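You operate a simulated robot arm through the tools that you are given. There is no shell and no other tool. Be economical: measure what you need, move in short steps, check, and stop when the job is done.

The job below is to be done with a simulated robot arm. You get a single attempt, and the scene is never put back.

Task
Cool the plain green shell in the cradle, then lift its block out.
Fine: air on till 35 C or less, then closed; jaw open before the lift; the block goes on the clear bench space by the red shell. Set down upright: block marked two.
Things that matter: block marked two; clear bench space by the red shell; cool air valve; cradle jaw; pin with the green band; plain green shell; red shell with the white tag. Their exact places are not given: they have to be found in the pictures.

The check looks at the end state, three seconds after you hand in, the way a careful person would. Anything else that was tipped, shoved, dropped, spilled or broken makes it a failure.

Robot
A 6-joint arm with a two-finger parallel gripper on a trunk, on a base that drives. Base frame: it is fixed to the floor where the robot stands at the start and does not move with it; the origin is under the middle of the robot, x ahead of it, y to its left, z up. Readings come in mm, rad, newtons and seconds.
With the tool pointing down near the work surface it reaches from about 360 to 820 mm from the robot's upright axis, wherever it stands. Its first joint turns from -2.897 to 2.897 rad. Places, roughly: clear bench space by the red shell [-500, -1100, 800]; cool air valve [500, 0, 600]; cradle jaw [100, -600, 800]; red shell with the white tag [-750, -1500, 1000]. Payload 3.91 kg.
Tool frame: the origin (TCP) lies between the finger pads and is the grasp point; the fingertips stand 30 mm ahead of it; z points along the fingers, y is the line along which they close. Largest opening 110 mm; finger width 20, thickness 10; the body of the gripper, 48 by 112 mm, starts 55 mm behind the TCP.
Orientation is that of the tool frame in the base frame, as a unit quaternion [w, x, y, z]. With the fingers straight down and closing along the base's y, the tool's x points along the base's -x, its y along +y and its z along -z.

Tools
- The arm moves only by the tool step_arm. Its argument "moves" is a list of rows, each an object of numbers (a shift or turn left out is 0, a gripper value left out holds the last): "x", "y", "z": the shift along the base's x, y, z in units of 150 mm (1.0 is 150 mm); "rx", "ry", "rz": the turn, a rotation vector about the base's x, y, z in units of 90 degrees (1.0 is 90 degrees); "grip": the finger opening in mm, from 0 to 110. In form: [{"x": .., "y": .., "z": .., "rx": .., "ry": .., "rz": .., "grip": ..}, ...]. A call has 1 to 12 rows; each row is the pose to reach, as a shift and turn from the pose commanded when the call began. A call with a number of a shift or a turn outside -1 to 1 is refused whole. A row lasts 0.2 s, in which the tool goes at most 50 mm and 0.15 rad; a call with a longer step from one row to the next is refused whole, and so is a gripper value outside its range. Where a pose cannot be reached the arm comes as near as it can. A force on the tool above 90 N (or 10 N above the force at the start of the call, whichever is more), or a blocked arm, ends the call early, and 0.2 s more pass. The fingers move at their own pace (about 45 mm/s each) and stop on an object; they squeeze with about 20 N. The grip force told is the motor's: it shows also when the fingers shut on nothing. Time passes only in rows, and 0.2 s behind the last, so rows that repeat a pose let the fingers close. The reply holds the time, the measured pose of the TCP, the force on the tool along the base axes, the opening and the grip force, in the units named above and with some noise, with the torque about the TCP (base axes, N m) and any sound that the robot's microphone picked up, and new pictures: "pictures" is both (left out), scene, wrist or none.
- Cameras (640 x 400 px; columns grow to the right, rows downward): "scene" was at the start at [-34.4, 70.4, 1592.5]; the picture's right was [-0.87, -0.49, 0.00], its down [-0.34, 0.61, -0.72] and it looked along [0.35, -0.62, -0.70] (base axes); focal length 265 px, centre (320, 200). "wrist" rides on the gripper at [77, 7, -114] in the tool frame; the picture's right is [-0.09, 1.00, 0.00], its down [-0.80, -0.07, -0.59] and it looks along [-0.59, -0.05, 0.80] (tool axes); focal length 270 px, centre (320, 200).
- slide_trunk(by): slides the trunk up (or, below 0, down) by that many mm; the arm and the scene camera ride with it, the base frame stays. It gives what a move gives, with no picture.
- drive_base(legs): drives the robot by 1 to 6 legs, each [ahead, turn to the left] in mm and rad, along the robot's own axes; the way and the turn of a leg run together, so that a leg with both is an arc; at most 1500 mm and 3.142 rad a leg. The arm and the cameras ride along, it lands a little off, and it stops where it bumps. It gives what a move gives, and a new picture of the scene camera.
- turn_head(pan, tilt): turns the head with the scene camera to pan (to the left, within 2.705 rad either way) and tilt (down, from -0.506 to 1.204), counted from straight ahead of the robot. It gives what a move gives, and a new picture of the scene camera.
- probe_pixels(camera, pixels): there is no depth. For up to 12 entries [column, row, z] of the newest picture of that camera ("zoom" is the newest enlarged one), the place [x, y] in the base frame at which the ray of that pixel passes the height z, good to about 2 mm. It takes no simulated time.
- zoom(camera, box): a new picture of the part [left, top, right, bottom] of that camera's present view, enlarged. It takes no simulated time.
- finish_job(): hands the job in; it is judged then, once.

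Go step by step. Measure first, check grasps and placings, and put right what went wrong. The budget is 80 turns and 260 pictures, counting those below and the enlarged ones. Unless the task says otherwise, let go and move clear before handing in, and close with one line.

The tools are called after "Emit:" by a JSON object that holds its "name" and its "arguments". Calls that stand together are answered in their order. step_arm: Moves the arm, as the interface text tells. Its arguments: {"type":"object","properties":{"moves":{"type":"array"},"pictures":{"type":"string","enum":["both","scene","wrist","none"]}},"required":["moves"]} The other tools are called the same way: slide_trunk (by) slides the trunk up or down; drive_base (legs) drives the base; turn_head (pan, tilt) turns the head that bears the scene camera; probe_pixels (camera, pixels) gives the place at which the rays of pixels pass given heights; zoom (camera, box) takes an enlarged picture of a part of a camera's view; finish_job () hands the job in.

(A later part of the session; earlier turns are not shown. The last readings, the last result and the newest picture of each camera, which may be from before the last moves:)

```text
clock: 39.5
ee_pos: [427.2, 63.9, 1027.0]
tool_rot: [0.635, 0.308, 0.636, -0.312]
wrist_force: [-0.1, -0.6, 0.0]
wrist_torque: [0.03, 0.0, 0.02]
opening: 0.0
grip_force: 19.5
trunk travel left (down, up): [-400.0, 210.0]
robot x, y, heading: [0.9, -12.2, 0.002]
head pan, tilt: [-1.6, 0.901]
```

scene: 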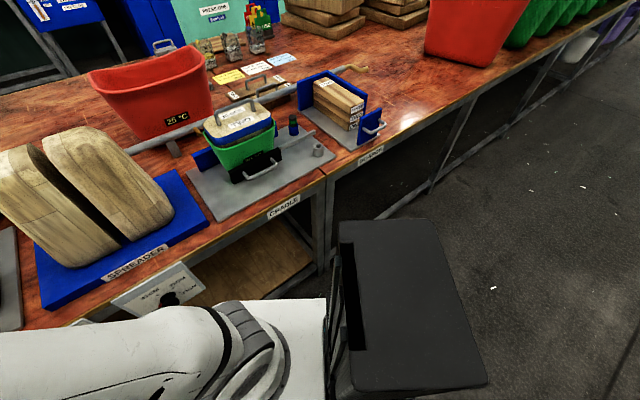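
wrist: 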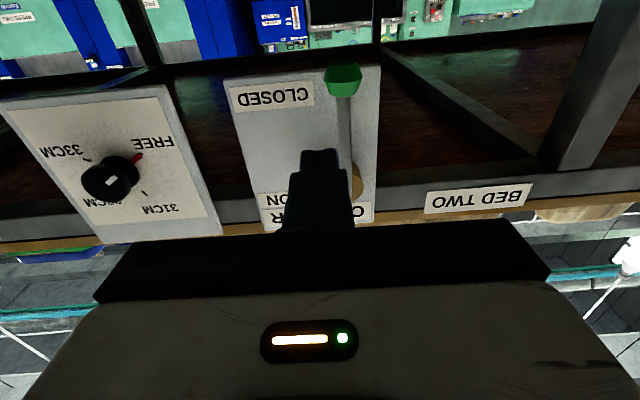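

Triangulated: rod top 866 mm at about (-80,-684); empty socket top 847 at (-92,-633); parked pin top 884 at (-5,-746). So the jaw pulls outward and the rod passes over the socket. I'll bring the tool back to pointing down and swing high over to the rod.

Emit:
{"name": "step_arm", "arguments": {"moves": [{"z": 0.1, "rx": 0.072, "ry": 0.056}, {"z": 0.2, "rx": 0.143, "ry": 0.112}, {"z": 0.3, "rx": 0.215, "ry": 0.168}, {"z": 0.4, "rx": 0.287, "ry": 0.224}, {"z": 0.5, "rx": 0.358, "ry": 0.28}, {"z": 0.6, "rx": 0.43, "ry": 0.336}, {"z": 0.7, "rx": 0.502, "ry": 0.392}, {"z": 0.8, "rx": 0.573, "ry": 0.448}, {"z": 0.9, "rx": 0.645, "ry": 0.504}, {"z": 1.0, "rx": 0.717, "ry": 0.56}, {"z": 1.0, "rx": 0.788, "ry": 0.616}], "pictures": "none"}}

Emit:
{"name": "step_arm", "arguments": {"moves": [{"x": -0.03, "y": -0.14, "z": 0.1, "rz": 0.085}, {"x": -0.06, "y": -0.28, "z": 0.2, "rz": 0.17}, {"x": -0.09, "y": -0.42, "z": 0.3, "rz": 0.255}, {"x": -0.12, "y": -0.56, "z": 0.4, "rz": 0.34}, {"x": -0.15, "y": -0.7, "z": 0.5, "rz": 0.425}, {"x": -0.18, "y": -0.85, "z": 0.5, "rz": 0.51}, {"x": -0.2, "y": -1.0, "z": 0.5, "rz": 0.6}], "pictures": "none"}}

Emit:
{"name": "step_arm", "arguments": {"moves": [{"x": -0.13, "y": -0.2, "rz": 0.08}, {"x": -0.26, "y": -0.4, "rz": 0.16}, {"x": -0.39, "y": -0.6, "rz": 0.24}, {"x": -0.52, "y": -0.8, "rz": 0.32}, {"x": -0.65, "y": -1.0, "rz": 0.4}], "pictures": "none"}}

Emit:
{"name": "step_arm", "arguments": {"moves": [{"x": -0.18, "y": -0.2}, {"x": -0.37, "y": -0.4}, {"x": -0.56, "y": -0.6}, {"x": -0.74, "y": -0.8}, {"x": -0.93, "y": -1.0}], "pictures": "none"}}

Emit:
{"name": "step_arm", "arguments": {"moves": [{"x": -0.18, "y": -0.2}, {"x": -0.36, "y": -0.4}, {"x": -0.54, "y": -0.6}, {"x": -0.72, "y": -0.8}, {"x": -0.93, "y": -1.0, "grip": 60}], "pictures": "both"}}

```text
clock: 41.9
ee_pos: [427.9, 65.0, 1175.7]
tool_rot: [0.0, 0.434, 0.901, 0.001]
wrist_force: [-0.8, 0.4, -0.8]
wrist_torque: [0.01, -0.02, -0.02]
opening: 0.0
grip_force: 20.4
trunk travel left (down, up): [-400.0, 210.0]
robot x, y, heading: [-0.7, -6.5, 0.001]
head pan, tilt: [-1.6, 0.901]
```

```text
clock: 43.5
ee_pos: [397.6, -86.1, 1250.3]
tool_rot: [0.001, -0.021, 1.0, -0.001]
wrist_force: [0.1, -0.2, 0.4]
wrist_torque: [0.02, 0.03, -0.01]
opening: 0.0
grip_force: 20.6
trunk travel left (down, up): [-400.0, 210.0]
robot x, y, heading: [0.5, -6.7, -0.0]
head pan, tilt: [-1.6, 0.901]
```

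```text
clock: 44.7
ee_pos: [299.2, -237.5, 1249.9]
tool_rot: [0.001, -0.328, 0.945, 0.001]
wrist_force: [0.6, 0.0, 0.8]
wrist_torque: [0.0, -0.02, -0.01]
opening: 0.0
grip_force: 19.9
trunk travel left (down, up): [-400.0, 210.0]
robot x, y, heading: [1.3, -11.1, -0.002]
head pan, tilt: [-1.6, 0.901]
```

```text
clock: 45.9
ee_pos: [161.0, -384.1, 1248.0]
tool_rot: [-0.001, -0.328, 0.945, 0.001]
wrist_force: [0.6, 0.5, 0.3]
wrist_torque: [-0.02, 0.01, 0.0]
opening: 0.0
grip_force: 20.1
trunk travel left (down, up): [-400.0, 210.0]
robot x, y, heading: [2.9, -9.2, 0.001]
head pan, tilt: [-1.6, 0.901]
```

```text
clock: 47.1
ee_pos: [19.6, -534.2, 1248.5]
tool_rot: [0.0, -0.328, 0.945, -0.001]
wrist_force: [0.0, -0.4, -0.4]
wrist_torque: [0.03, -0.01, -0.02]
opening: 32.6
grip_force: 0.0
trunk travel left (down, up): [-400.0, 210.0]
robot x, y, heading: [-0.1, -10.6, -0.0]
head pan, tilt: [-1.6, 0.901]
```

scene: 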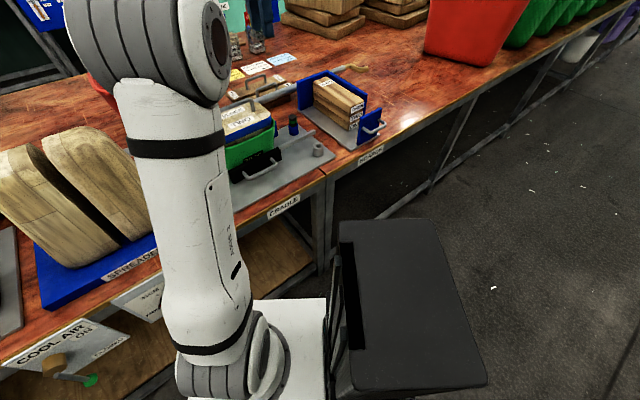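
wrist: 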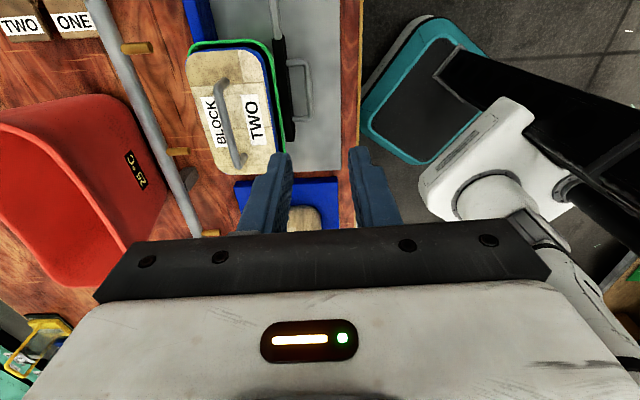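

The wrist view shows the cradle from above and the tool is well aligned. I'll move over the rod and look again at closer range.

Emit:
{"name": "step_arm", "arguments": {"moves": [{"x": -0.1, "y": -0.25}, {"x": -0.2, "y": -0.5}, {"x": -0.317, "y": -0.753}, {"x": -0.317, "y": -0.753, "z": -0.25}, {"x": -0.317, "y": -0.753, "z": -0.5}, {"x": -0.317, "y": -0.753, "z": -0.75}, {"x": -0.317, "y": -0.753, "z": -1.0}], "pictures": "both"}}

Emit:
{"name": "zoom", "arguments": {"camera": "wrist", "box": [160, 0, 480, 200]}}

```text
clock: 48.7
ee_pos: [-27.1, -646.3, 1100.4]
tool_rot: [0.0, -0.329, 0.944, 0.0]
wrist_force: [0.2, -0.9, -0.1]
wrist_torque: [-0.02, -0.02, -0.01]
opening: 59.8
grip_force: 0.1
out of reach, approached as far as the arm can: row 2, 3, 4
trunk travel left (down, up): [-400.0, 210.0]
robot x, y, heading: [2.1, -8.5, 0.0]
head pan, tilt: [-1.6, 0.901]
```

scene: 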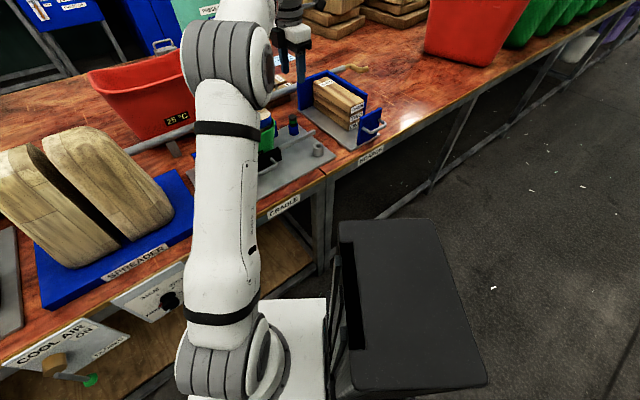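
wrist: 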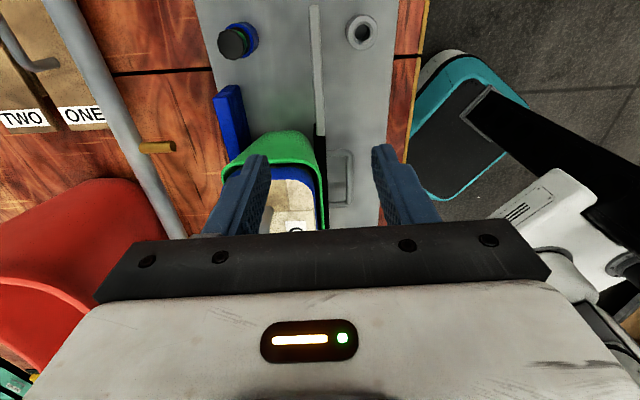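

```text
2.00 times, centred on (320, 100) of wrist
```

zoom: 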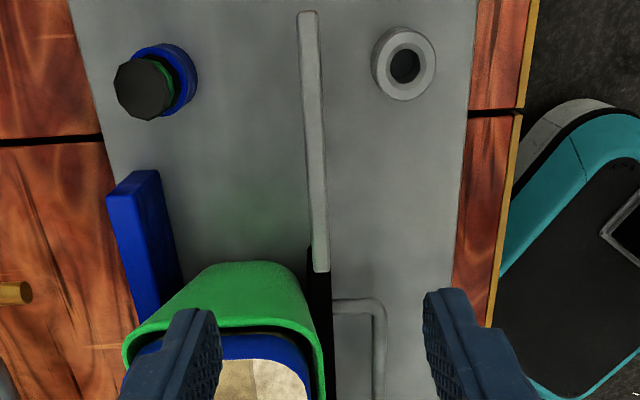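

A clear top view: rod in the zoom at x≈312, socket (403,66), pin (145,88). I'll probe these at their heights.

Emit:
{"name": "probe_pixels", "arguments": {"camera": "zoom", "pixels": [[309, 15, 866], [313, 100, 866], [318, 230, 866], [403, 66, 847], [147, 88, 884], [320, 272, 870], [375, 310, 850], [335, 370, 950], [450, 290, 1100]]}}

```text
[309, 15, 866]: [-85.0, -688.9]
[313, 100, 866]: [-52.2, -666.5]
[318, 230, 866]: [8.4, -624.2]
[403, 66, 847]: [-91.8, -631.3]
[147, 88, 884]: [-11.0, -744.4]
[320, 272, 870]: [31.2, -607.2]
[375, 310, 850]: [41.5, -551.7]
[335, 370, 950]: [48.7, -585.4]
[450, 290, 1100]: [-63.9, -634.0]
```

The rod lies at 0.607 rad, so I'll correct the yaw by -0.063 and descend over it with the fingers straddling.

Emit:
{"name": "step_arm", "arguments": {"moves": [{"x": -0.014, "y": -0.03, "rz": -0.04}, {"x": -0.014, "y": -0.03, "z": -0.3, "rz": -0.04}, {"x": -0.014, "y": -0.03, "z": -0.6, "rz": -0.04}, {"x": -0.014, "y": -0.03, "z": -0.87, "rz": -0.04}, {"x": -0.014, "y": -0.03, "z": -0.87, "rz": -0.04}], "pictures": "wrist"}}

```text
clock: 49.9
ee_pos: [-27.2, -652.1, 970.8]
tool_rot: [0.001, -0.298, 0.955, 0.0]
wrist_force: [0.0, 0.8, 0.4]
wrist_torque: [-0.01, -0.02, -0.03]
opening: 60.2
grip_force: 0.1
trunk travel left (down, up): [-400.0, 210.0]
robot x, y, heading: [1.6, -11.5, 0.001]
head pan, tilt: [-1.6, 0.901]
```

wrist: 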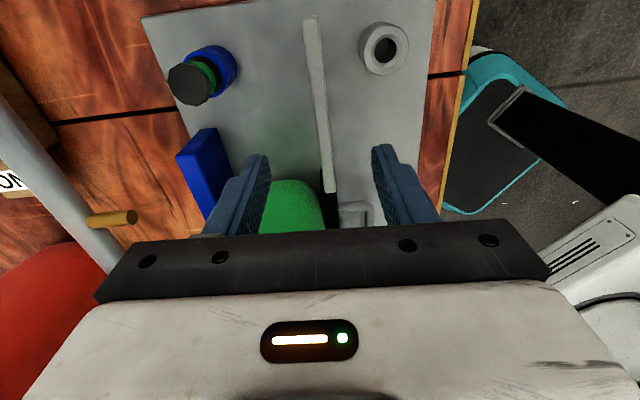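

Aligned; I'll descend onto the rod and close.

Emit:
{"name": "step_arm", "arguments": {"moves": [{"z": -0.25}, {"z": -0.5}, {"z": -0.745}, {"z": -0.745}], "pictures": "wrist"}}

Emit:
{"name": "step_arm", "arguments": {"moves": [{"grip": 30}, {"grip": 0}, {"grip": 0}, {"grip": 0}, {"grip": 0}], "pictures": "wrist"}}

```text
clock: 50.9
ee_pos: [-28.4, -651.8, 855.2]
tool_rot: [0.0, -0.298, 0.954, 0.0]
wrist_force: [0.8, 0.2, 0.7]
wrist_torque: [0.01, 0.0, -0.01]
opening: 60.0
grip_force: 0.1
trunk travel left (down, up): [-400.0, 210.0]
robot x, y, heading: [1.3, -9.0, -0.002]
head pan, tilt: [-1.6, 0.901]
```

wrist: 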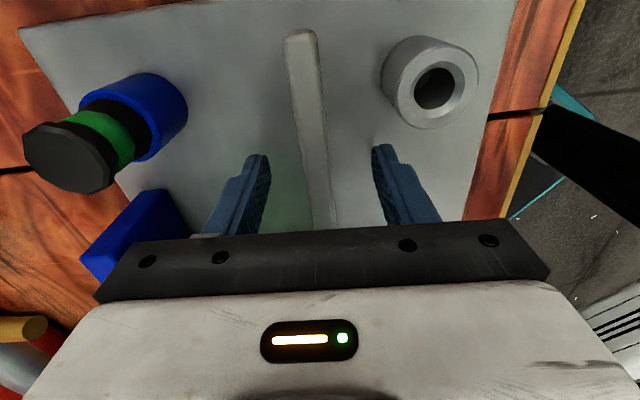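

```text
clock: 52.1
ee_pos: [-28.3, -649.3, 857.3]
tool_rot: [0.001, -0.299, 0.954, 0.001]
wrist_force: [-1.3, 0.5, 0.3]
wrist_torque: [0.24, -0.19, 0.95]
opening: 12.3
grip_force: 45.0
trunk travel left (down, up): [-400.0, 210.0]
robot x, y, heading: [1.4, -9.6, -0.002]
head pan, tilt: [-1.6, 0.901]
```

wrist: 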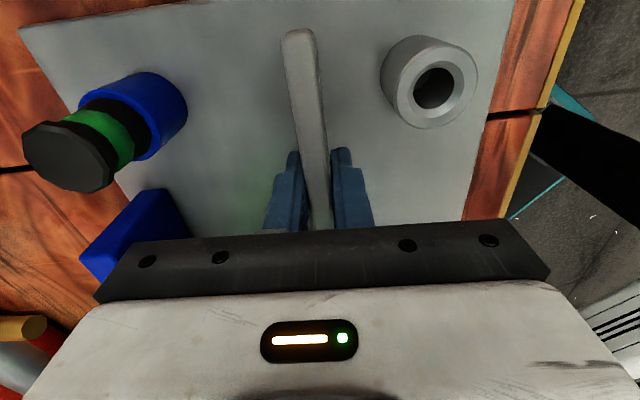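

The rod is gripped (12 mm). I'll pull outward along the jaw's travel, watching the force.

Emit:
{"name": "step_arm", "arguments": {"moves": [{"x": -0.076, "y": 0.11}, {"x": -0.152, "y": 0.219}, {"x": -0.228, "y": 0.329}, {"x": -0.285, "y": 0.411}], "pictures": "wrist"}}

```text
clock: 53.1
ee_pos: [-72.4, -592.2, 855.0]
tool_rot: [0.001, -0.298, 0.954, 0.001]
wrist_force: [-8.9, -8.8, -14.0]
wrist_torque: [-0.62, 0.41, 0.92]
opening: 12.2
grip_force: 45.1
trunk travel left (down, up): [-400.0, 210.0]
robot x, y, heading: [0.8, -6.1, -0.004]
head pan, tilt: [-1.6, 0.901]
```

wrist: 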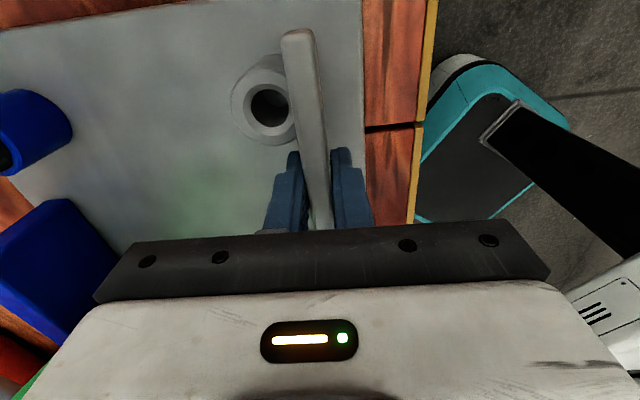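

The rod has moved about 72 mm and now sits just in front of the socket hole (268,102). I'll pull a little further to find the stop.

Emit:
{"name": "step_arm", "arguments": {"moves": [{"x": -0.04, "y": 0.058}, {"x": -0.095, "y": 0.137}], "pictures": "wrist"}}

Emit:
{"name": "turn_head", "arguments": {"pan": -1.6, "tilt": 0.7}}

```text
clock: 53.7
ee_pos: [-83.4, -576.7, 855.3]
tool_rot: [0.0, -0.299, 0.954, -0.002]
wrist_force: [10.8, -49.5, -22.2]
wrist_torque: [0.58, -0.53, 0.81]
opening: 12.5
grip_force: 45.1
trunk travel left (down, up): [-400.0, 210.0]
robot x, y, heading: [6.2, -7.6, -0.001]
head pan, tilt: [-1.6, 0.901]
```

wrist: 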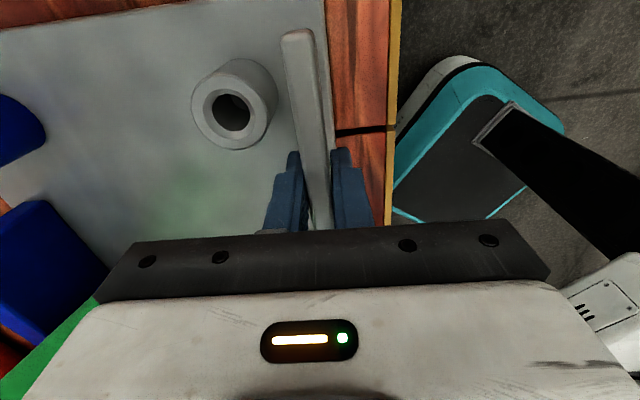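

```text
clock: 54.5
ee_pos: [-83.6, -575.7, 856.3]
tool_rot: [-0.001, -0.299, 0.954, 0.0]
wrist_force: [23.5, -58.3, -16.6]
wrist_torque: [0.66, -0.88, 0.78]
opening: 12.3
grip_force: 44.9
trunk travel left (down, up): [-400.0, 210.0]
robot x, y, heading: [3.3, -6.0, 0.003]
head pan, tilt: [-1.6, 0.7]
```

scene: 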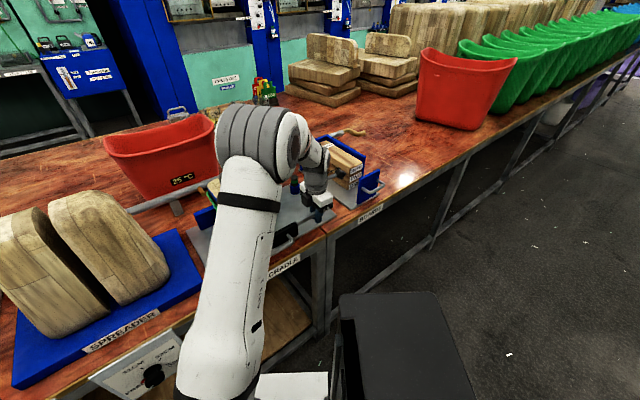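

The jaw is at its stop (about 63 N, about 90 mm of travel). I'll open the fingers a bit and see whether it stays or creeps back.

Emit:
{"name": "step_arm", "arguments": {"moves": [{"x": 0.02, "y": -0.03}, {"x": 0.02, "y": -0.03, "grip": 40}, {"x": 0.02, "y": -0.03, "grip": 40}], "pictures": "wrist"}}

Emit:
{"name": "step_arm", "arguments": {"moves": [{"grip": 60}, {"grip": 60}, {"grip": 60}], "pictures": "wrist"}}

```text
clock: 55.3
ee_pos: [-82.1, -573.3, 858.9]
tool_rot: [0.0, -0.298, 0.955, 0.0]
wrist_force: [0.1, -1.2, 0.3]
wrist_torque: [-0.02, 0.0, -0.01]
opening: 40.2
grip_force: 0.2
trunk travel left (down, up): [-400.0, 210.0]
robot x, y, heading: [2.7, -10.1, 0.0]
head pan, tilt: [-1.6, 0.7]
```

wrist: 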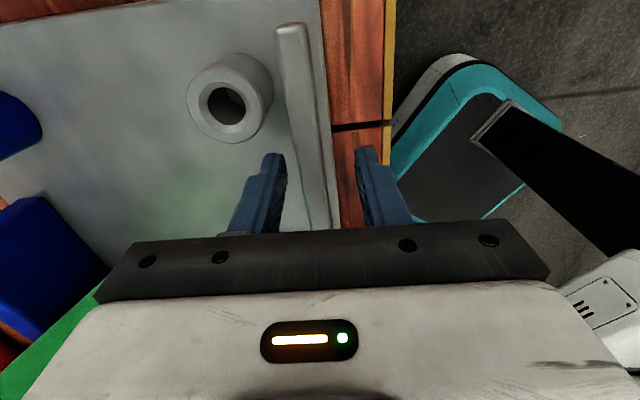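

```text
clock: 56.1
ee_pos: [-82.6, -574.1, 858.5]
tool_rot: [-0.001, -0.298, 0.955, 0.0]
wrist_force: [-0.3, 0.4, -0.2]
wrist_torque: [0.02, -0.02, 0.0]
opening: 59.9
grip_force: 0.0
trunk travel left (down, up): [-400.0, 210.0]
robot x, y, heading: [2.5, -10.5, 0.001]
head pan, tilt: [-1.6, 0.7]
```

wrist: 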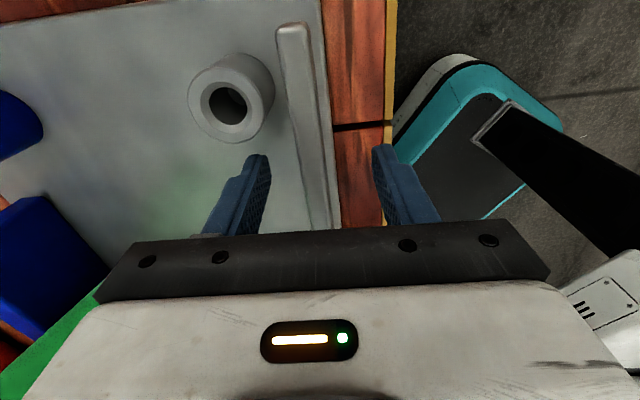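

The rod seems to stay put at (293,30). I'll rise clear and watch for creeping over time.

Emit:
{"name": "step_arm", "arguments": {"moves": [{"z": 0.3}, {"z": 0.6}, {"z": 0.9}, {"z": 0.9}], "pictures": "wrist"}}

Emit:
{"name": "step_arm", "arguments": {"moves": [{"z": 0}, {"z": 0}, {"z": 0}, {"z": 0}, {"z": 0}, {"z": 0}, {"z": 0}, {"z": 0}, {"z": 0}, {"z": 0}], "pictures": "wrist"}}

```text
clock: 57.1
ee_pos: [-82.1, -576.8, 992.2]
tool_rot: [0.0, -0.298, 0.955, 0.0]
wrist_force: [-0.3, 0.1, -0.1]
wrist_torque: [0.0, 0.03, 0.01]
opening: 59.9
grip_force: 0.0
trunk travel left (down, up): [-400.0, 210.0]
robot x, y, heading: [-2.2, -9.7, 0.003]
head pan, tilt: [-1.6, 0.7]
```

wrist: 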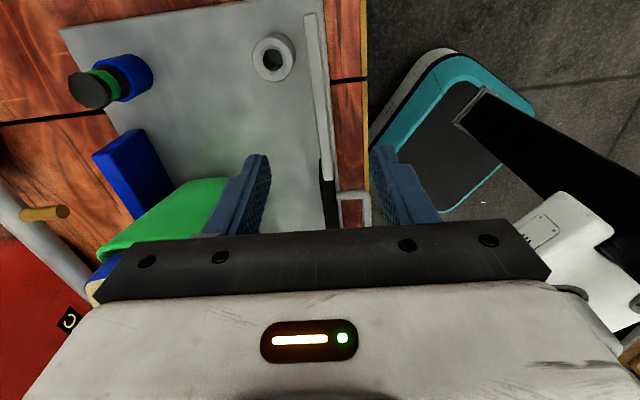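

```text
clock: 59.3
ee_pos: [-82.2, -577.6, 992.6]
tool_rot: [0.0, -0.299, 0.954, 0.0]
wrist_force: [0.1, -0.3, -0.4]
wrist_torque: [-0.03, -0.03, 0.03]
opening: 60.1
grip_force: 0.0
trunk travel left (down, up): [-400.0, 210.0]
robot x, y, heading: [0.6, -9.2, -0.002]
head pan, tilt: [-1.6, 0.7]
```

wrist: 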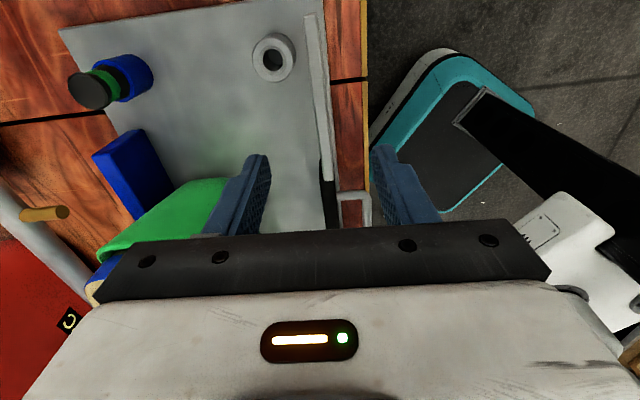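

The jaw stays open by itself, so the parked pin can be left alone. I'll raise the trunk to gain lift height and move above the block's handle.

Emit:
{"name": "slide_trunk", "arguments": {"by": 200}}

Emit:
{"name": "step_arm", "arguments": {"moves": [{"x": 0.25}, {"x": 0.5, "y": -0.01}, {"x": 0.75, "y": -0.015}, {"x": 1.0, "y": -0.02}], "pictures": "none"}}

Emit:
{"name": "step_arm", "arguments": {"moves": [{"x": 0.2}, {"x": 0.42}, {"x": 0.42, "grip": 70}], "pictures": "both"}}

Emit:
{"name": "zoom", "arguments": {"camera": "wrist", "box": [160, 20, 480, 220]}}

```text
clock: 61.4
ee_pos: [-82.9, -576.6, 1192.4]
tool_rot: [0.0, -0.298, 0.954, 0.001]
wrist_force: [0.0, 1.0, -0.4]
wrist_torque: [0.0, 0.0, 0.01]
opening: 60.2
grip_force: 0.0
trunk travel left (down, up): [-600.0, 10.0]
robot x, y, heading: [-1.8, -8.5, 0.003]
head pan, tilt: [-1.6, 0.7]
```

```text
clock: 62.4
ee_pos: [70.4, -579.0, 1189.4]
tool_rot: [0.0, -0.298, 0.955, 0.0]
wrist_force: [1.0, 0.0, 0.5]
wrist_torque: [0.0, 0.03, 0.01]
opening: 59.9
grip_force: 0.1
trunk travel left (down, up): [-600.0, 10.0]
robot x, y, heading: [4.6, -9.6, -0.004]
head pan, tilt: [-1.6, 0.7]
```

```text
clock: 63.2
ee_pos: [132.7, -578.4, 1190.5]
tool_rot: [0.0, -0.298, 0.955, 0.0]
wrist_force: [0.0, -0.1, -0.3]
wrist_torque: [0.0, 0.03, -0.05]
opening: 69.7
grip_force: 0.0
trunk travel left (down, up): [-600.0, 10.0]
robot x, y, heading: [3.9, -6.9, 0.001]
head pan, tilt: [-1.6, 0.7]
```

scene: 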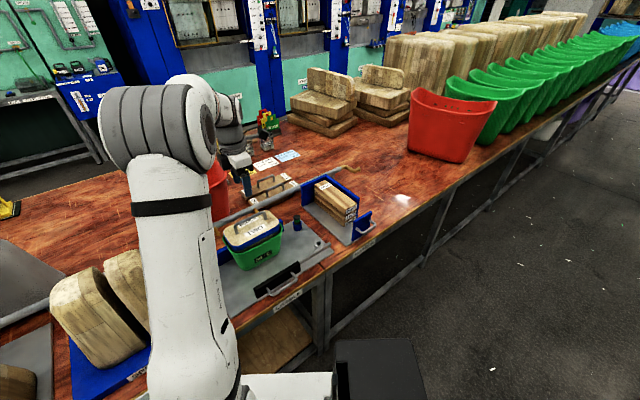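
wrist: 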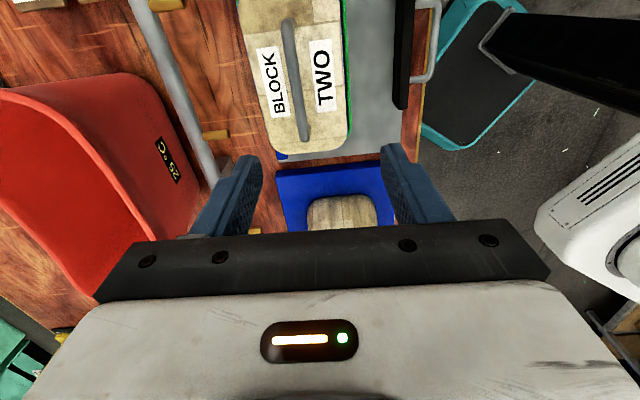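

```text
2.00 times, centred on (320, 120) of wrist
```

zoom: 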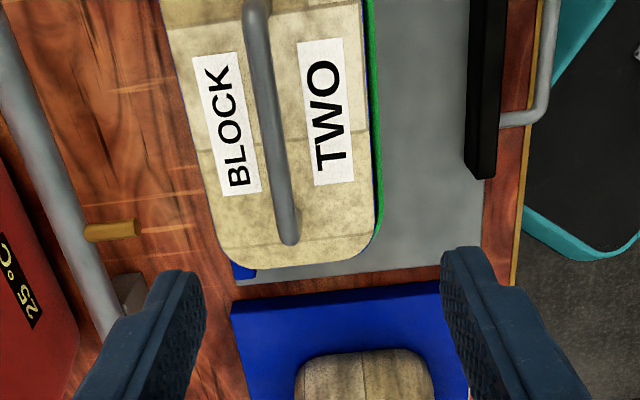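

Emit:
{"name": "zoom", "arguments": {"camera": "scene", "box": [200, 190, 296, 280]}}

Emit:
{"name": "probe_pixels", "arguments": {"camera": "wrist", "pixels": [[287, 22, 980], [287, 22, 1040], [302, 125, 980], [302, 125, 1010], [302, 125, 1040], [295, 80, 1040], [295, 80, 1000]]}}

```text
4.44 times, centred on (248, 235) of scene
```

zoom: 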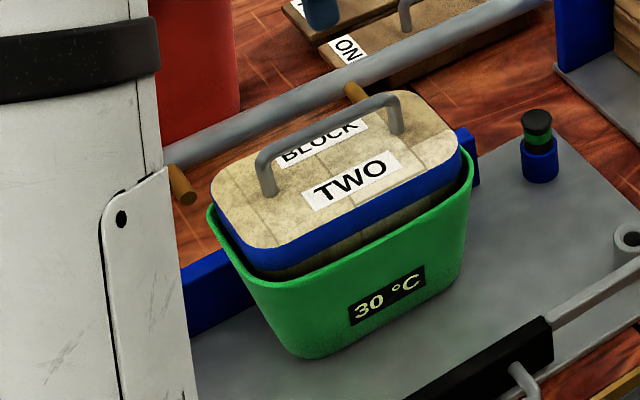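

```text
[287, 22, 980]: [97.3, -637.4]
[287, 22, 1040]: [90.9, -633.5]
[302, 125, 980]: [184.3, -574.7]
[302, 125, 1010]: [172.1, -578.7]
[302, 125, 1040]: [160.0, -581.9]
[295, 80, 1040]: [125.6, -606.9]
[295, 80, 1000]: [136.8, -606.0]
```

Emit:
{"name": "probe_pixels", "arguments": {"camera": "zoom", "pixels": [[265, 155, 980], [265, 155, 1000], [265, 155, 1020], [265, 155, 1040], [396, 96, 980], [396, 96, 1000], [396, 96, 1020], [330, 122, 1000], [330, 122, 1020], [272, 192, 960], [272, 192, 980]]}}

```text
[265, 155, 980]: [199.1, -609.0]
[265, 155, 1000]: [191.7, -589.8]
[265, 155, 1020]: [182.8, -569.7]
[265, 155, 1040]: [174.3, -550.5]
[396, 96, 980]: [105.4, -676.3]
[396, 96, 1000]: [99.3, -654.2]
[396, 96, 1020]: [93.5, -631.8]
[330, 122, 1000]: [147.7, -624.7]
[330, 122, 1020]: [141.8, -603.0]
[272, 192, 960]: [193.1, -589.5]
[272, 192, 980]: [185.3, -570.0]
```

The handle bar centre comes out at about (137,-603,1013), with the block top near 979. I'll move over it and descend.

Emit:
{"name": "step_arm", "arguments": {"moves": [{"x": 0.029, "y": -0.164}, {"x": 0.029, "y": -0.164, "z": -0.3}, {"x": 0.029, "y": -0.164, "z": -0.6}, {"x": 0.029, "y": -0.164, "z": -0.8}, {"x": 0.029, "y": -0.164, "z": -0.8}], "pictures": "both"}}

```text
clock: 64.4
ee_pos: [137.8, -604.0, 1071.9]
tool_rot: [-0.001, -0.298, 0.955, 0.0]
wrist_force: [0.4, 0.3, 0.3]
wrist_torque: [-0.02, -0.01, -0.01]
opening: 70.1
grip_force: 0.1
trunk travel left (down, up): [-600.0, 10.0]
robot x, y, heading: [2.8, -6.9, -0.003]
head pan, tilt: [-1.6, 0.7]
```

scene: 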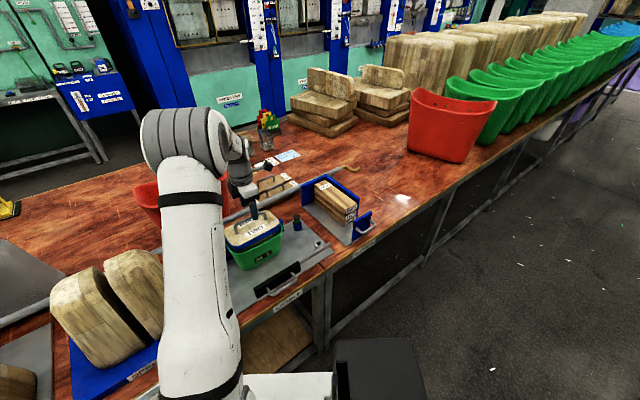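
wrist: 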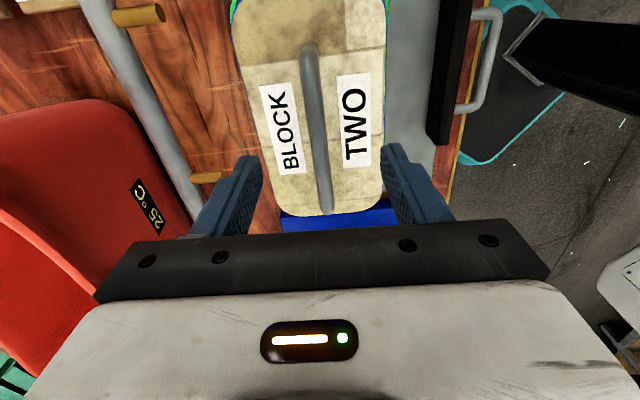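

The bar is centred between the fingers at (318,130). I'll descend to grasp height and close.

Emit:
{"name": "step_arm", "arguments": {"moves": [{"z": -0.2}, {"z": -0.355}, {"z": -0.355, "grip": 30}, {"z": -0.355, "grip": 0}, {"z": -0.355, "grip": 0}, {"z": -0.355, "grip": 0}, {"z": -0.355, "grip": 0}, {"z": -0.355, "grip": 0}], "pictures": "both"}}

```text
clock: 66.2
ee_pos: [135.7, -603.8, 1020.0]
tool_rot: [0.0, -0.298, 0.955, 0.0]
wrist_force: [-0.1, -0.5, 0.2]
wrist_torque: [-0.03, 0.1, 0.03]
opening: 11.4
grip_force: 19.7
trunk travel left (down, up): [-600.0, 10.0]
robot x, y, heading: [2.3, -12.2, 0.003]
head pan, tilt: [-1.6, 0.7]
```

scene: 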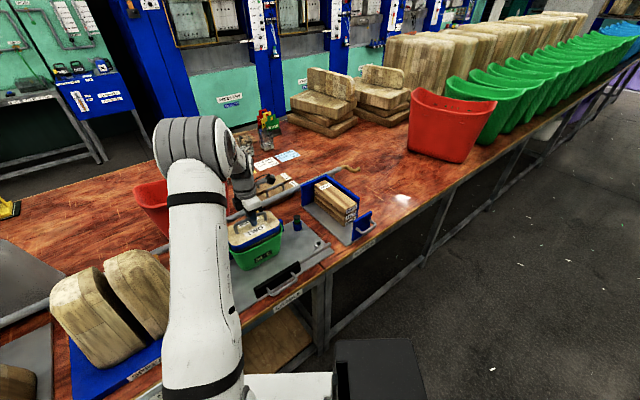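
wrist: 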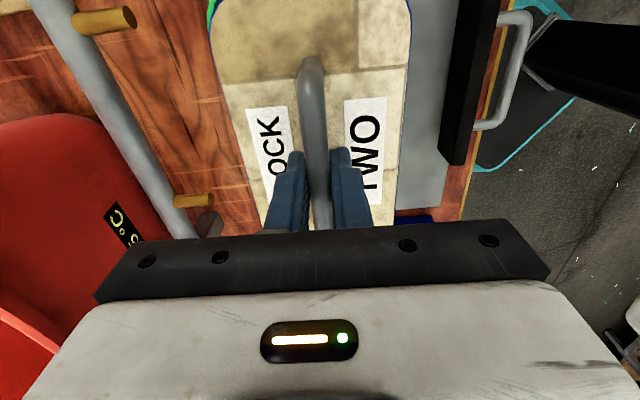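

The bar is gripped (11.4 mm) and the jaw is still open. I'll lift gently by 45 mm and check.

Emit:
{"name": "step_arm", "arguments": {"moves": [{"z": 0.05}, {"z": 0.1}, {"z": 0.15}, {"z": 0.2}, {"z": 0.25}, {"z": 0.3}], "pictures": "both"}}

Emit:
{"name": "zoom", "arguments": {"camera": "scene", "box": [200, 170, 340, 300]}}

```text
clock: 67.6
ee_pos: [135.9, -603.9, 1063.8]
tool_rot: [0.0, -0.299, 0.954, 0.001]
wrist_force: [0.1, 0.2, -7.3]
wrist_torque: [-0.02, 0.05, -0.02]
opening: 11.7
grip_force: 20.2
trunk travel left (down, up): [-600.0, 10.0]
robot x, y, heading: [1.4, -7.8, 0.003]
head pan, tilt: [-1.6, 0.7]
```

scene: 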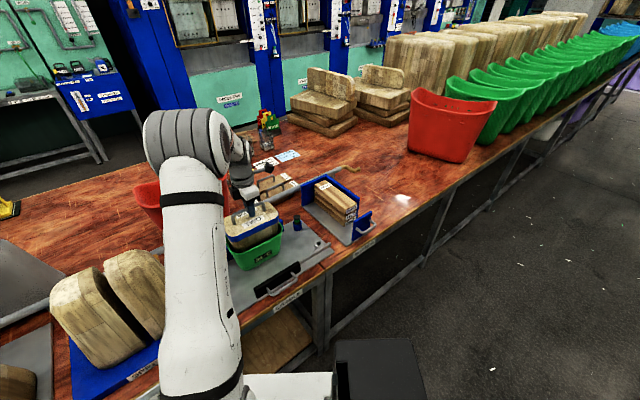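
wrist: 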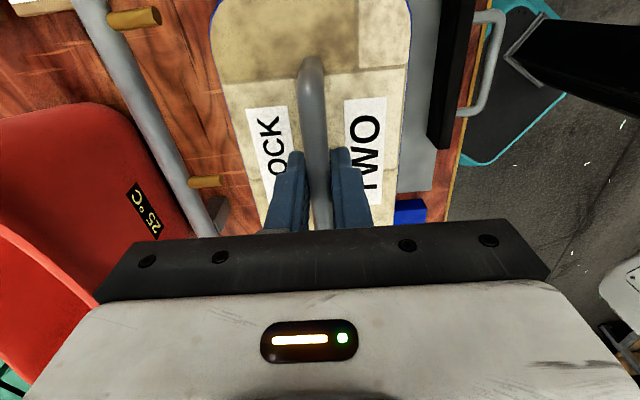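

```text
3.08 times, centred on (270, 235) of scene
```

zoom: 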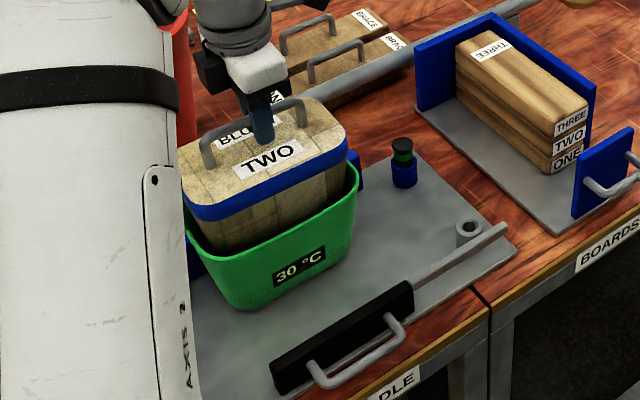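

The block (7.3 N) slides free and the shell stays put. I'll lift further.

Emit:
{"name": "step_arm", "arguments": {"moves": [{"z": 0.15}, {"z": 0.3}, {"z": 0.45}, {"z": 0.6}, {"z": 0.75}, {"z": 0.9}], "pictures": "scene"}}

Emit:
{"name": "zoom", "arguments": {"camera": "scene", "box": [190, 140, 350, 300]}}

```text
clock: 69.0
ee_pos: [136.6, -603.9, 1197.1]
tool_rot: [-0.001, -0.298, 0.954, 0.001]
wrist_force: [0.3, -0.6, -6.5]
wrist_torque: [-0.01, -0.01, -0.01]
opening: 11.7
grip_force: 20.5
trunk travel left (down, up): [-600.0, 10.0]
robot x, y, heading: [-2.4, -9.8, 0.0]
head pan, tilt: [-1.6, 0.7]
```

scene: 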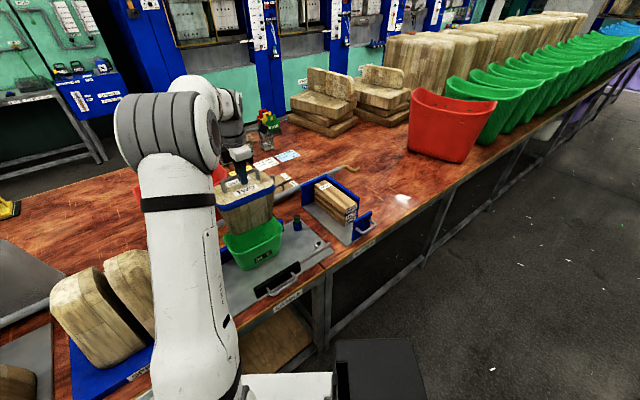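

```text
2.50 times, centred on (270, 220) of scene
```

zoom: 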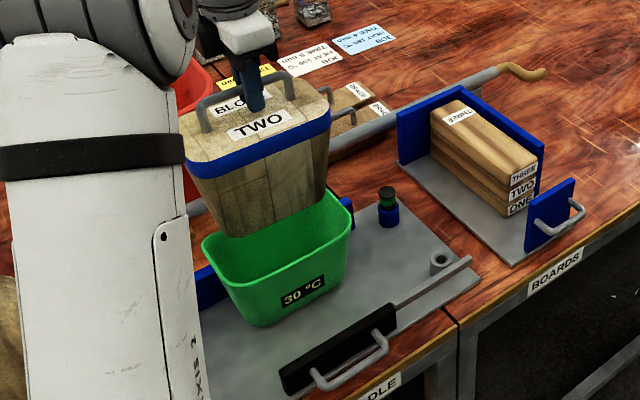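

The block is nearly out and the shell stays in place. I'll lift it fully clear, then swing it out over the aisle, pre-rotating the yaw by -0.607 so that turning the base parallel to the bench re-aligns it.

Emit:
{"name": "step_arm", "arguments": {"moves": [{"z": 0.2}, {"z": 0.4}, {"z": 0.6}, {"z": 0.7}], "pictures": "scene"}}

Emit:
{"name": "zoom", "arguments": {"camera": "scene", "box": [190, 120, 350, 280]}}

```text
clock: 70.0
ee_pos: [134.7, -603.5, 1303.9]
tool_rot: [-0.001, -0.299, 0.954, 0.0]
wrist_force: [0.6, -0.1, -7.3]
wrist_torque: [-0.04, 0.02, -0.05]
opening: 12.0
grip_force: 20.4
trunk travel left (down, up): [-600.0, 10.0]
robot x, y, heading: [3.6, -7.8, -0.004]
head pan, tilt: [-1.6, 0.7]
```

scene: 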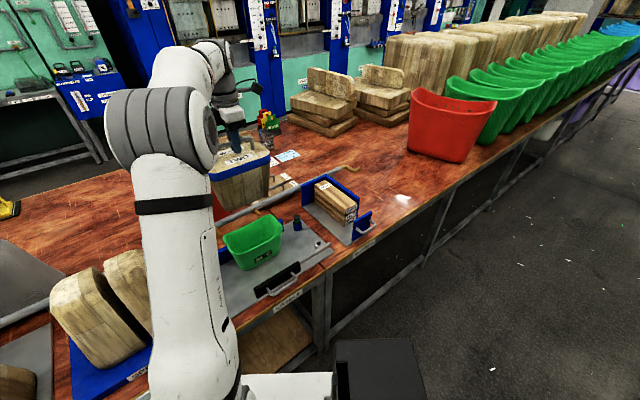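

```text
2.50 times, centred on (270, 200) of scene
```

zoom: 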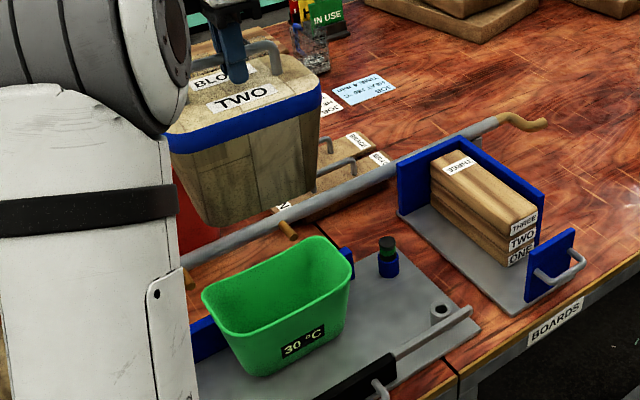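

Emit:
{"name": "probe_pixels", "arguments": {"camera": "zoom", "pixels": [[212, 225, 1080], [212, 225, 1110], [212, 225, 1140], [312, 190, 1080], [312, 190, 1110], [312, 190, 1140], [320, 92, 1262], [175, 150, 1262]]}}

Emit:
{"name": "step_arm", "arguments": {"moves": [{"x": -0.16, "y": 0.08, "rz": -0.05}, {"x": -0.33, "y": 0.16, "rz": -0.1}, {"x": -0.5, "y": 0.24, "rz": -0.15}, {"x": -0.66, "y": 0.32, "rz": -0.2}, {"x": -0.83, "y": 0.4, "rz": -0.25}, {"x": -1.0, "y": 0.48, "rz": -0.3}], "pictures": "none"}}

Emit:
{"name": "step_arm", "arguments": {"moves": [{"x": -0.25, "y": 0.12, "rz": -0.043}, {"x": -0.5, "y": 0.25, "rz": -0.086}, {"x": -0.75, "y": 0.37, "rz": -0.086}, {"x": -1.0, "y": 0.5, "rz": -0.086}], "pictures": "scene"}}

```text
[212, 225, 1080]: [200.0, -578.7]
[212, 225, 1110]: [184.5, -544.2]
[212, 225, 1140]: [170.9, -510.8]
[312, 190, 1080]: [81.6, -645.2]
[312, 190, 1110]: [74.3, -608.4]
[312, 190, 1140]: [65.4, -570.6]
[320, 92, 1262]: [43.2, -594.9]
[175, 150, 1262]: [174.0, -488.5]
```

```text
clock: 71.4
ee_pos: [-17.1, -531.8, 1301.6]
tool_rot: [0.0, -0.066, 0.998, 0.0]
wrist_force: [0.1, -0.6, -6.9]
wrist_torque: [0.06, 0.04, 0.03]
opening: 11.9
grip_force: 20.3
trunk travel left (down, up): [-600.0, 10.0]
robot x, y, heading: [1.6, -10.2, 0.0]
head pan, tilt: [-1.6, 0.7]
```

```text
clock: 72.4
ee_pos: [-165.8, -458.9, 1301.1]
tool_rot: [0.001, 0.0, 1.0, 0.001]
wrist_force: [-0.1, -0.1, -7.2]
wrist_torque: [-0.02, 0.03, -0.01]
opening: 11.7
grip_force: 20.5
trunk travel left (down, up): [-600.0, 10.0]
robot x, y, heading: [-0.2, -8.2, 0.003]
head pan, tilt: [-1.6, 0.7]
```

scene: 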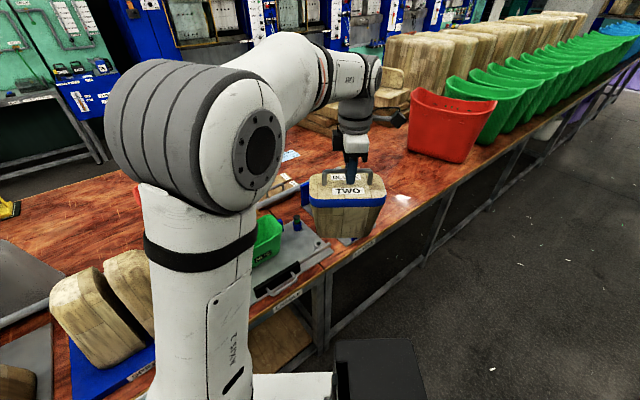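

The block is out over the bench front and its bottom is about 180 mm below the TCP. I'll probe the free bench area in this picture, then turn the base parallel to the bench.

Emit:
{"name": "probe_pixels", "arguments": {"camera": "scene", "pixels": [[375, 232, 800], [420, 205, 800], [480, 166, 800], [412, 148, 800], [465, 162, 800], [400, 195, 800], [380, 165, 800], [355, 168, 800]]}}

Emit:
{"name": "zoom", "arguments": {"camera": "scene", "box": [340, 60, 540, 260]}}

Emit:
{"name": "drive_base", "arguments": {"legs": [[0, 0.3]]}}

```text
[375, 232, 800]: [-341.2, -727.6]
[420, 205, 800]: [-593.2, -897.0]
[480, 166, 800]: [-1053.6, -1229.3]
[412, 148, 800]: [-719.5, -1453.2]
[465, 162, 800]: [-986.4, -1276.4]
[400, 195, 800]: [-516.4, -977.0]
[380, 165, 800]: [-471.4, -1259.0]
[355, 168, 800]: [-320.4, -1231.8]
```

```text
2.00 times, centred on (440, 160) of scene
```

zoom: 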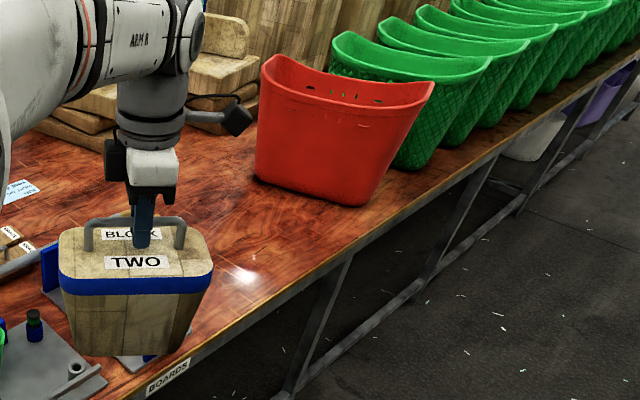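

```text
clock: 73.8
ee_pos: [-22.4, -488.6, 1301.9]
tool_rot: [0.0, -0.154, 0.988, 0.0]
wrist_force: [0.7, -0.3, -6.7]
wrist_torque: [0.0, 0.05, -0.02]
opening: 11.9
grip_force: 19.9
trunk travel left (down, up): [-600.0, 10.0]
robot x, y, heading: [-2.5, -4.3, 0.305]
head pan, tilt: [-1.6, 0.7]
```

scene: 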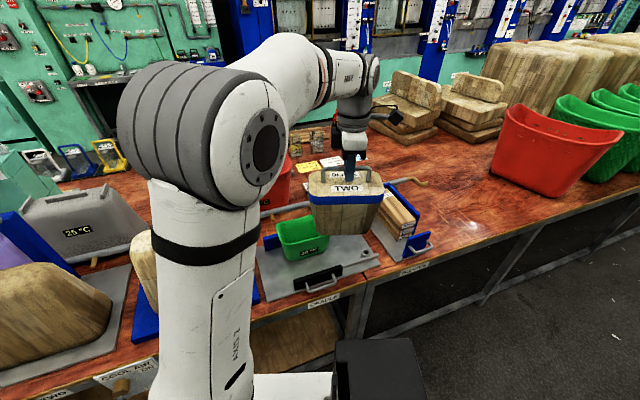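

Turning was fine. I'll finish the turn and reverse along the bench.

Emit:
{"name": "drive_base", "arguments": {"legs": [[0, 0.304], [-400, 0]]}}

```text
clock: 77.3
ee_pos: [-200.0, -702.4, 1302.7]
tool_rot: [0.0, -0.304, 0.953, 0.001]
wrist_force: [-0.2, -0.6, -7.1]
wrist_torque: [-0.03, -0.01, 0.0]
opening: 11.8
grip_force: 20.3
trunk travel left (down, up): [-600.0, 10.0]
robot x, y, heading: [-327.0, -235.6, 0.606]
head pan, tilt: [-1.6, 0.7]
```

scene: 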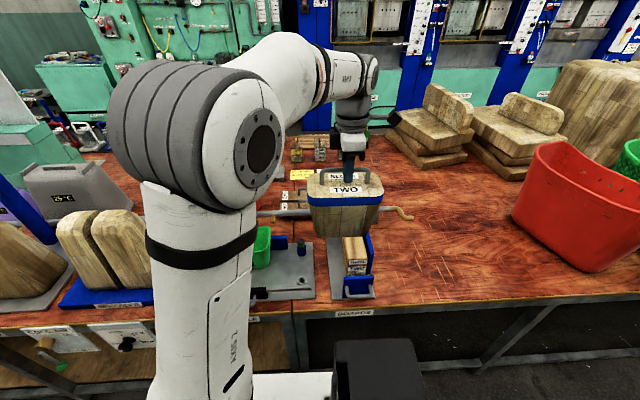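

Parallel to the bench and all clear. I'll reverse another 460 mm.

Emit:
{"name": "drive_base", "arguments": {"legs": [[-460, 0]]}}

Emit:
{"name": "turn_head", "arguments": {"pan": -1.75, "tilt": 0.8}}

```text
clock: 80.0
ee_pos: [-573.1, -960.7, 1301.6]
tool_rot: [0.001, -0.304, 0.953, -0.001]
wrist_force: [-0.5, -0.6, -8.2]
wrist_torque: [-0.03, 0.01, 0.01]
opening: 11.5
grip_force: 20.0
trunk travel left (down, up): [-600.0, 10.0]
robot x, y, heading: [-704.8, -493.5, 0.602]
head pan, tilt: [-1.6, 0.7]
```

scene: 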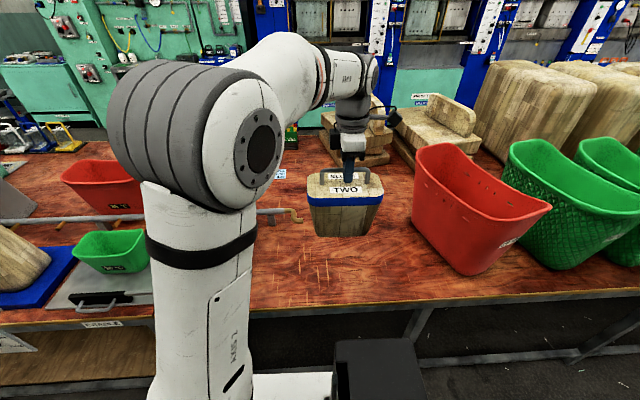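

```text
clock: 80.8
ee_pos: [-573.1, -961.8, 1301.0]
tool_rot: [0.0, -0.305, 0.952, 0.001]
wrist_force: [0.6, 0.0, -7.3]
wrist_torque: [-0.02, 0.05, 0.0]
opening: 11.7
grip_force: 19.8
trunk travel left (down, up): [-600.0, 10.0]
robot x, y, heading: [-697.7, -494.3, 0.607]
head pan, tilt: [-1.751, 0.799]
```

scene: 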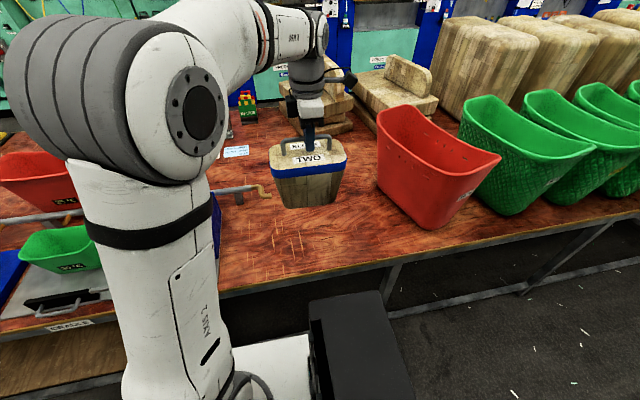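

Emit:
{"name": "probe_pixels", "arguments": {"camera": "scene", "pixels": [[380, 188, 800], [430, 230, 800], [378, 112, 1050], [378, 140, 1000], [265, 200, 800], [300, 100, 800], [375, 125, 800], [340, 150, 800], [350, 262, 800], [225, 295, 800]]}}

Emit:
{"name": "step_arm", "arguments": {"moves": [{"x": 0.137, "y": -0.198}, {"x": 0.275, "y": -0.396}, {"x": 0.412, "y": -0.594}, {"x": 0.55, "y": -0.79}], "pictures": "both"}}

```text
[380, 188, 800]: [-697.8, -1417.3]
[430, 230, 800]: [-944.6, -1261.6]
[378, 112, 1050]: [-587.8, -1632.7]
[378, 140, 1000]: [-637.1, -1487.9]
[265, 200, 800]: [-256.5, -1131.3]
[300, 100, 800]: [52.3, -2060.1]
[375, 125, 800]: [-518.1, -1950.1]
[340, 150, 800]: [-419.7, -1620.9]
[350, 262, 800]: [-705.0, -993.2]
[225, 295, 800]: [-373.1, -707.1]
```

```text
clock: 81.8
ee_pos: [-491.3, -1079.2, 1300.2]
tool_rot: [0.0, -0.304, 0.953, 0.002]
wrist_force: [1.3, -1.0, -6.6]
wrist_torque: [-0.08, 0.01, 0.0]
opening: 11.6
grip_force: 19.7
trunk travel left (down, up): [-600.0, 10.0]
robot x, y, heading: [-700.5, -495.4, 0.608]
head pan, tilt: [-1.751, 0.799]
```

scene: 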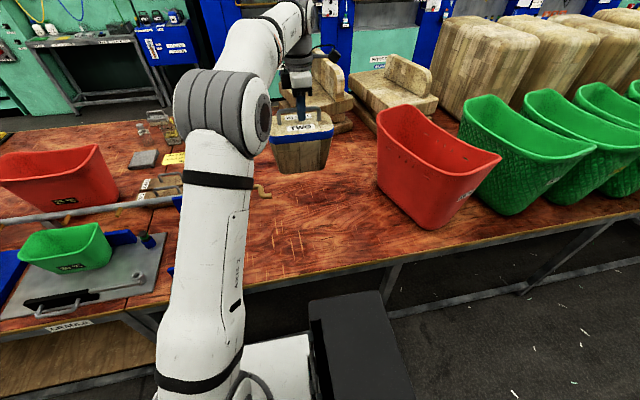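
wrist: 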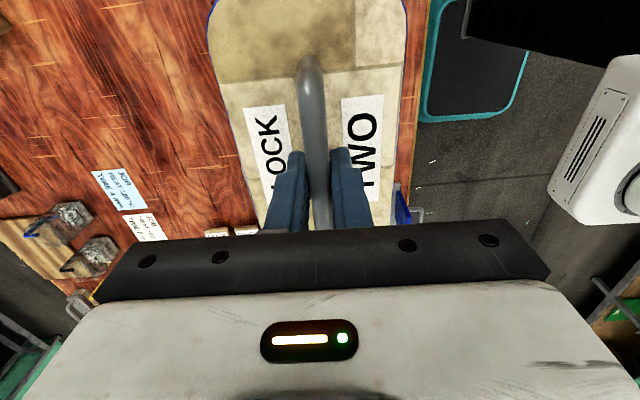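

The block is above the clear space and well away from the boards and the red shell. I'll lower it.

Emit:
{"name": "slide_trunk", "arguments": {"by": -200}}

Emit:
{"name": "step_arm", "arguments": {"moves": [{"z": -0.15}, {"z": -0.3}, {"z": -0.4}, {"z": -0.4}], "pictures": "both"}}

Emit:
{"name": "zoom", "arguments": {"camera": "scene", "box": [220, 60, 420, 260]}}

```text
clock: 83.9
ee_pos: [-491.6, -1077.4, 1101.1]
tool_rot: [0.0, -0.304, 0.953, 0.001]
wrist_force: [0.1, -0.4, -7.1]
wrist_torque: [0.02, 0.04, -0.02]
opening: 11.7
grip_force: 20.1
trunk travel left (down, up): [-400.0, 210.0]
robot x, y, heading: [-700.6, -496.6, 0.61]
head pan, tilt: [-1.751, 0.799]
```

```text
clock: 84.9
ee_pos: [-492.1, -1078.8, 1041.2]
tool_rot: [0.0, -0.304, 0.953, 0.001]
wrist_force: [1.0, -0.9, -7.0]
wrist_torque: [-0.01, 0.04, -0.01]
opening: 11.7
grip_force: 20.0
trunk travel left (down, up): [-400.0, 210.0]
robot x, y, heading: [-703.0, -495.0, 0.607]
head pan, tilt: [-1.751, 0.799]
```

scene: 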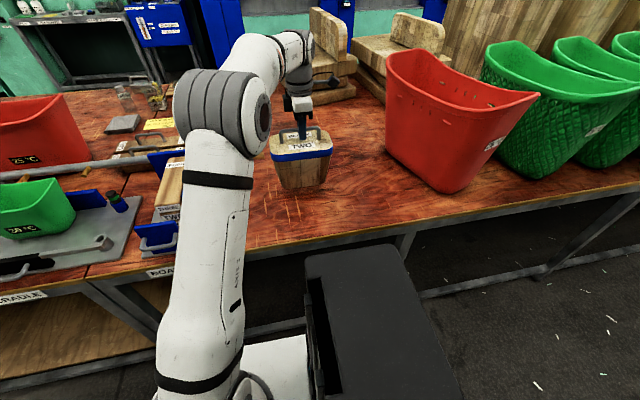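
wrist: 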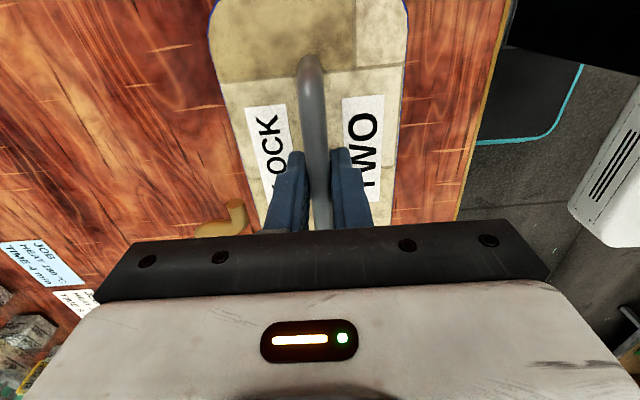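

```text
2.00 times, centred on (320, 160) of scene
```

zoom: 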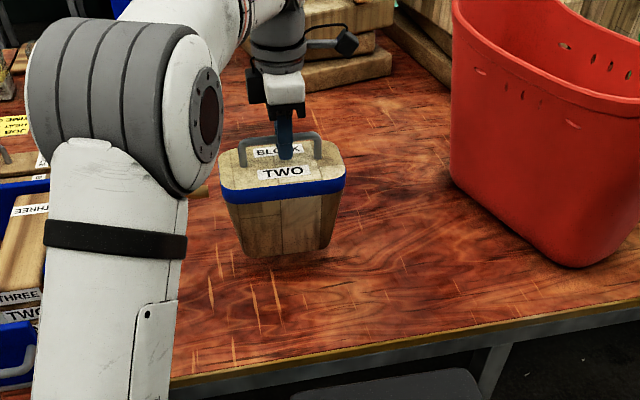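

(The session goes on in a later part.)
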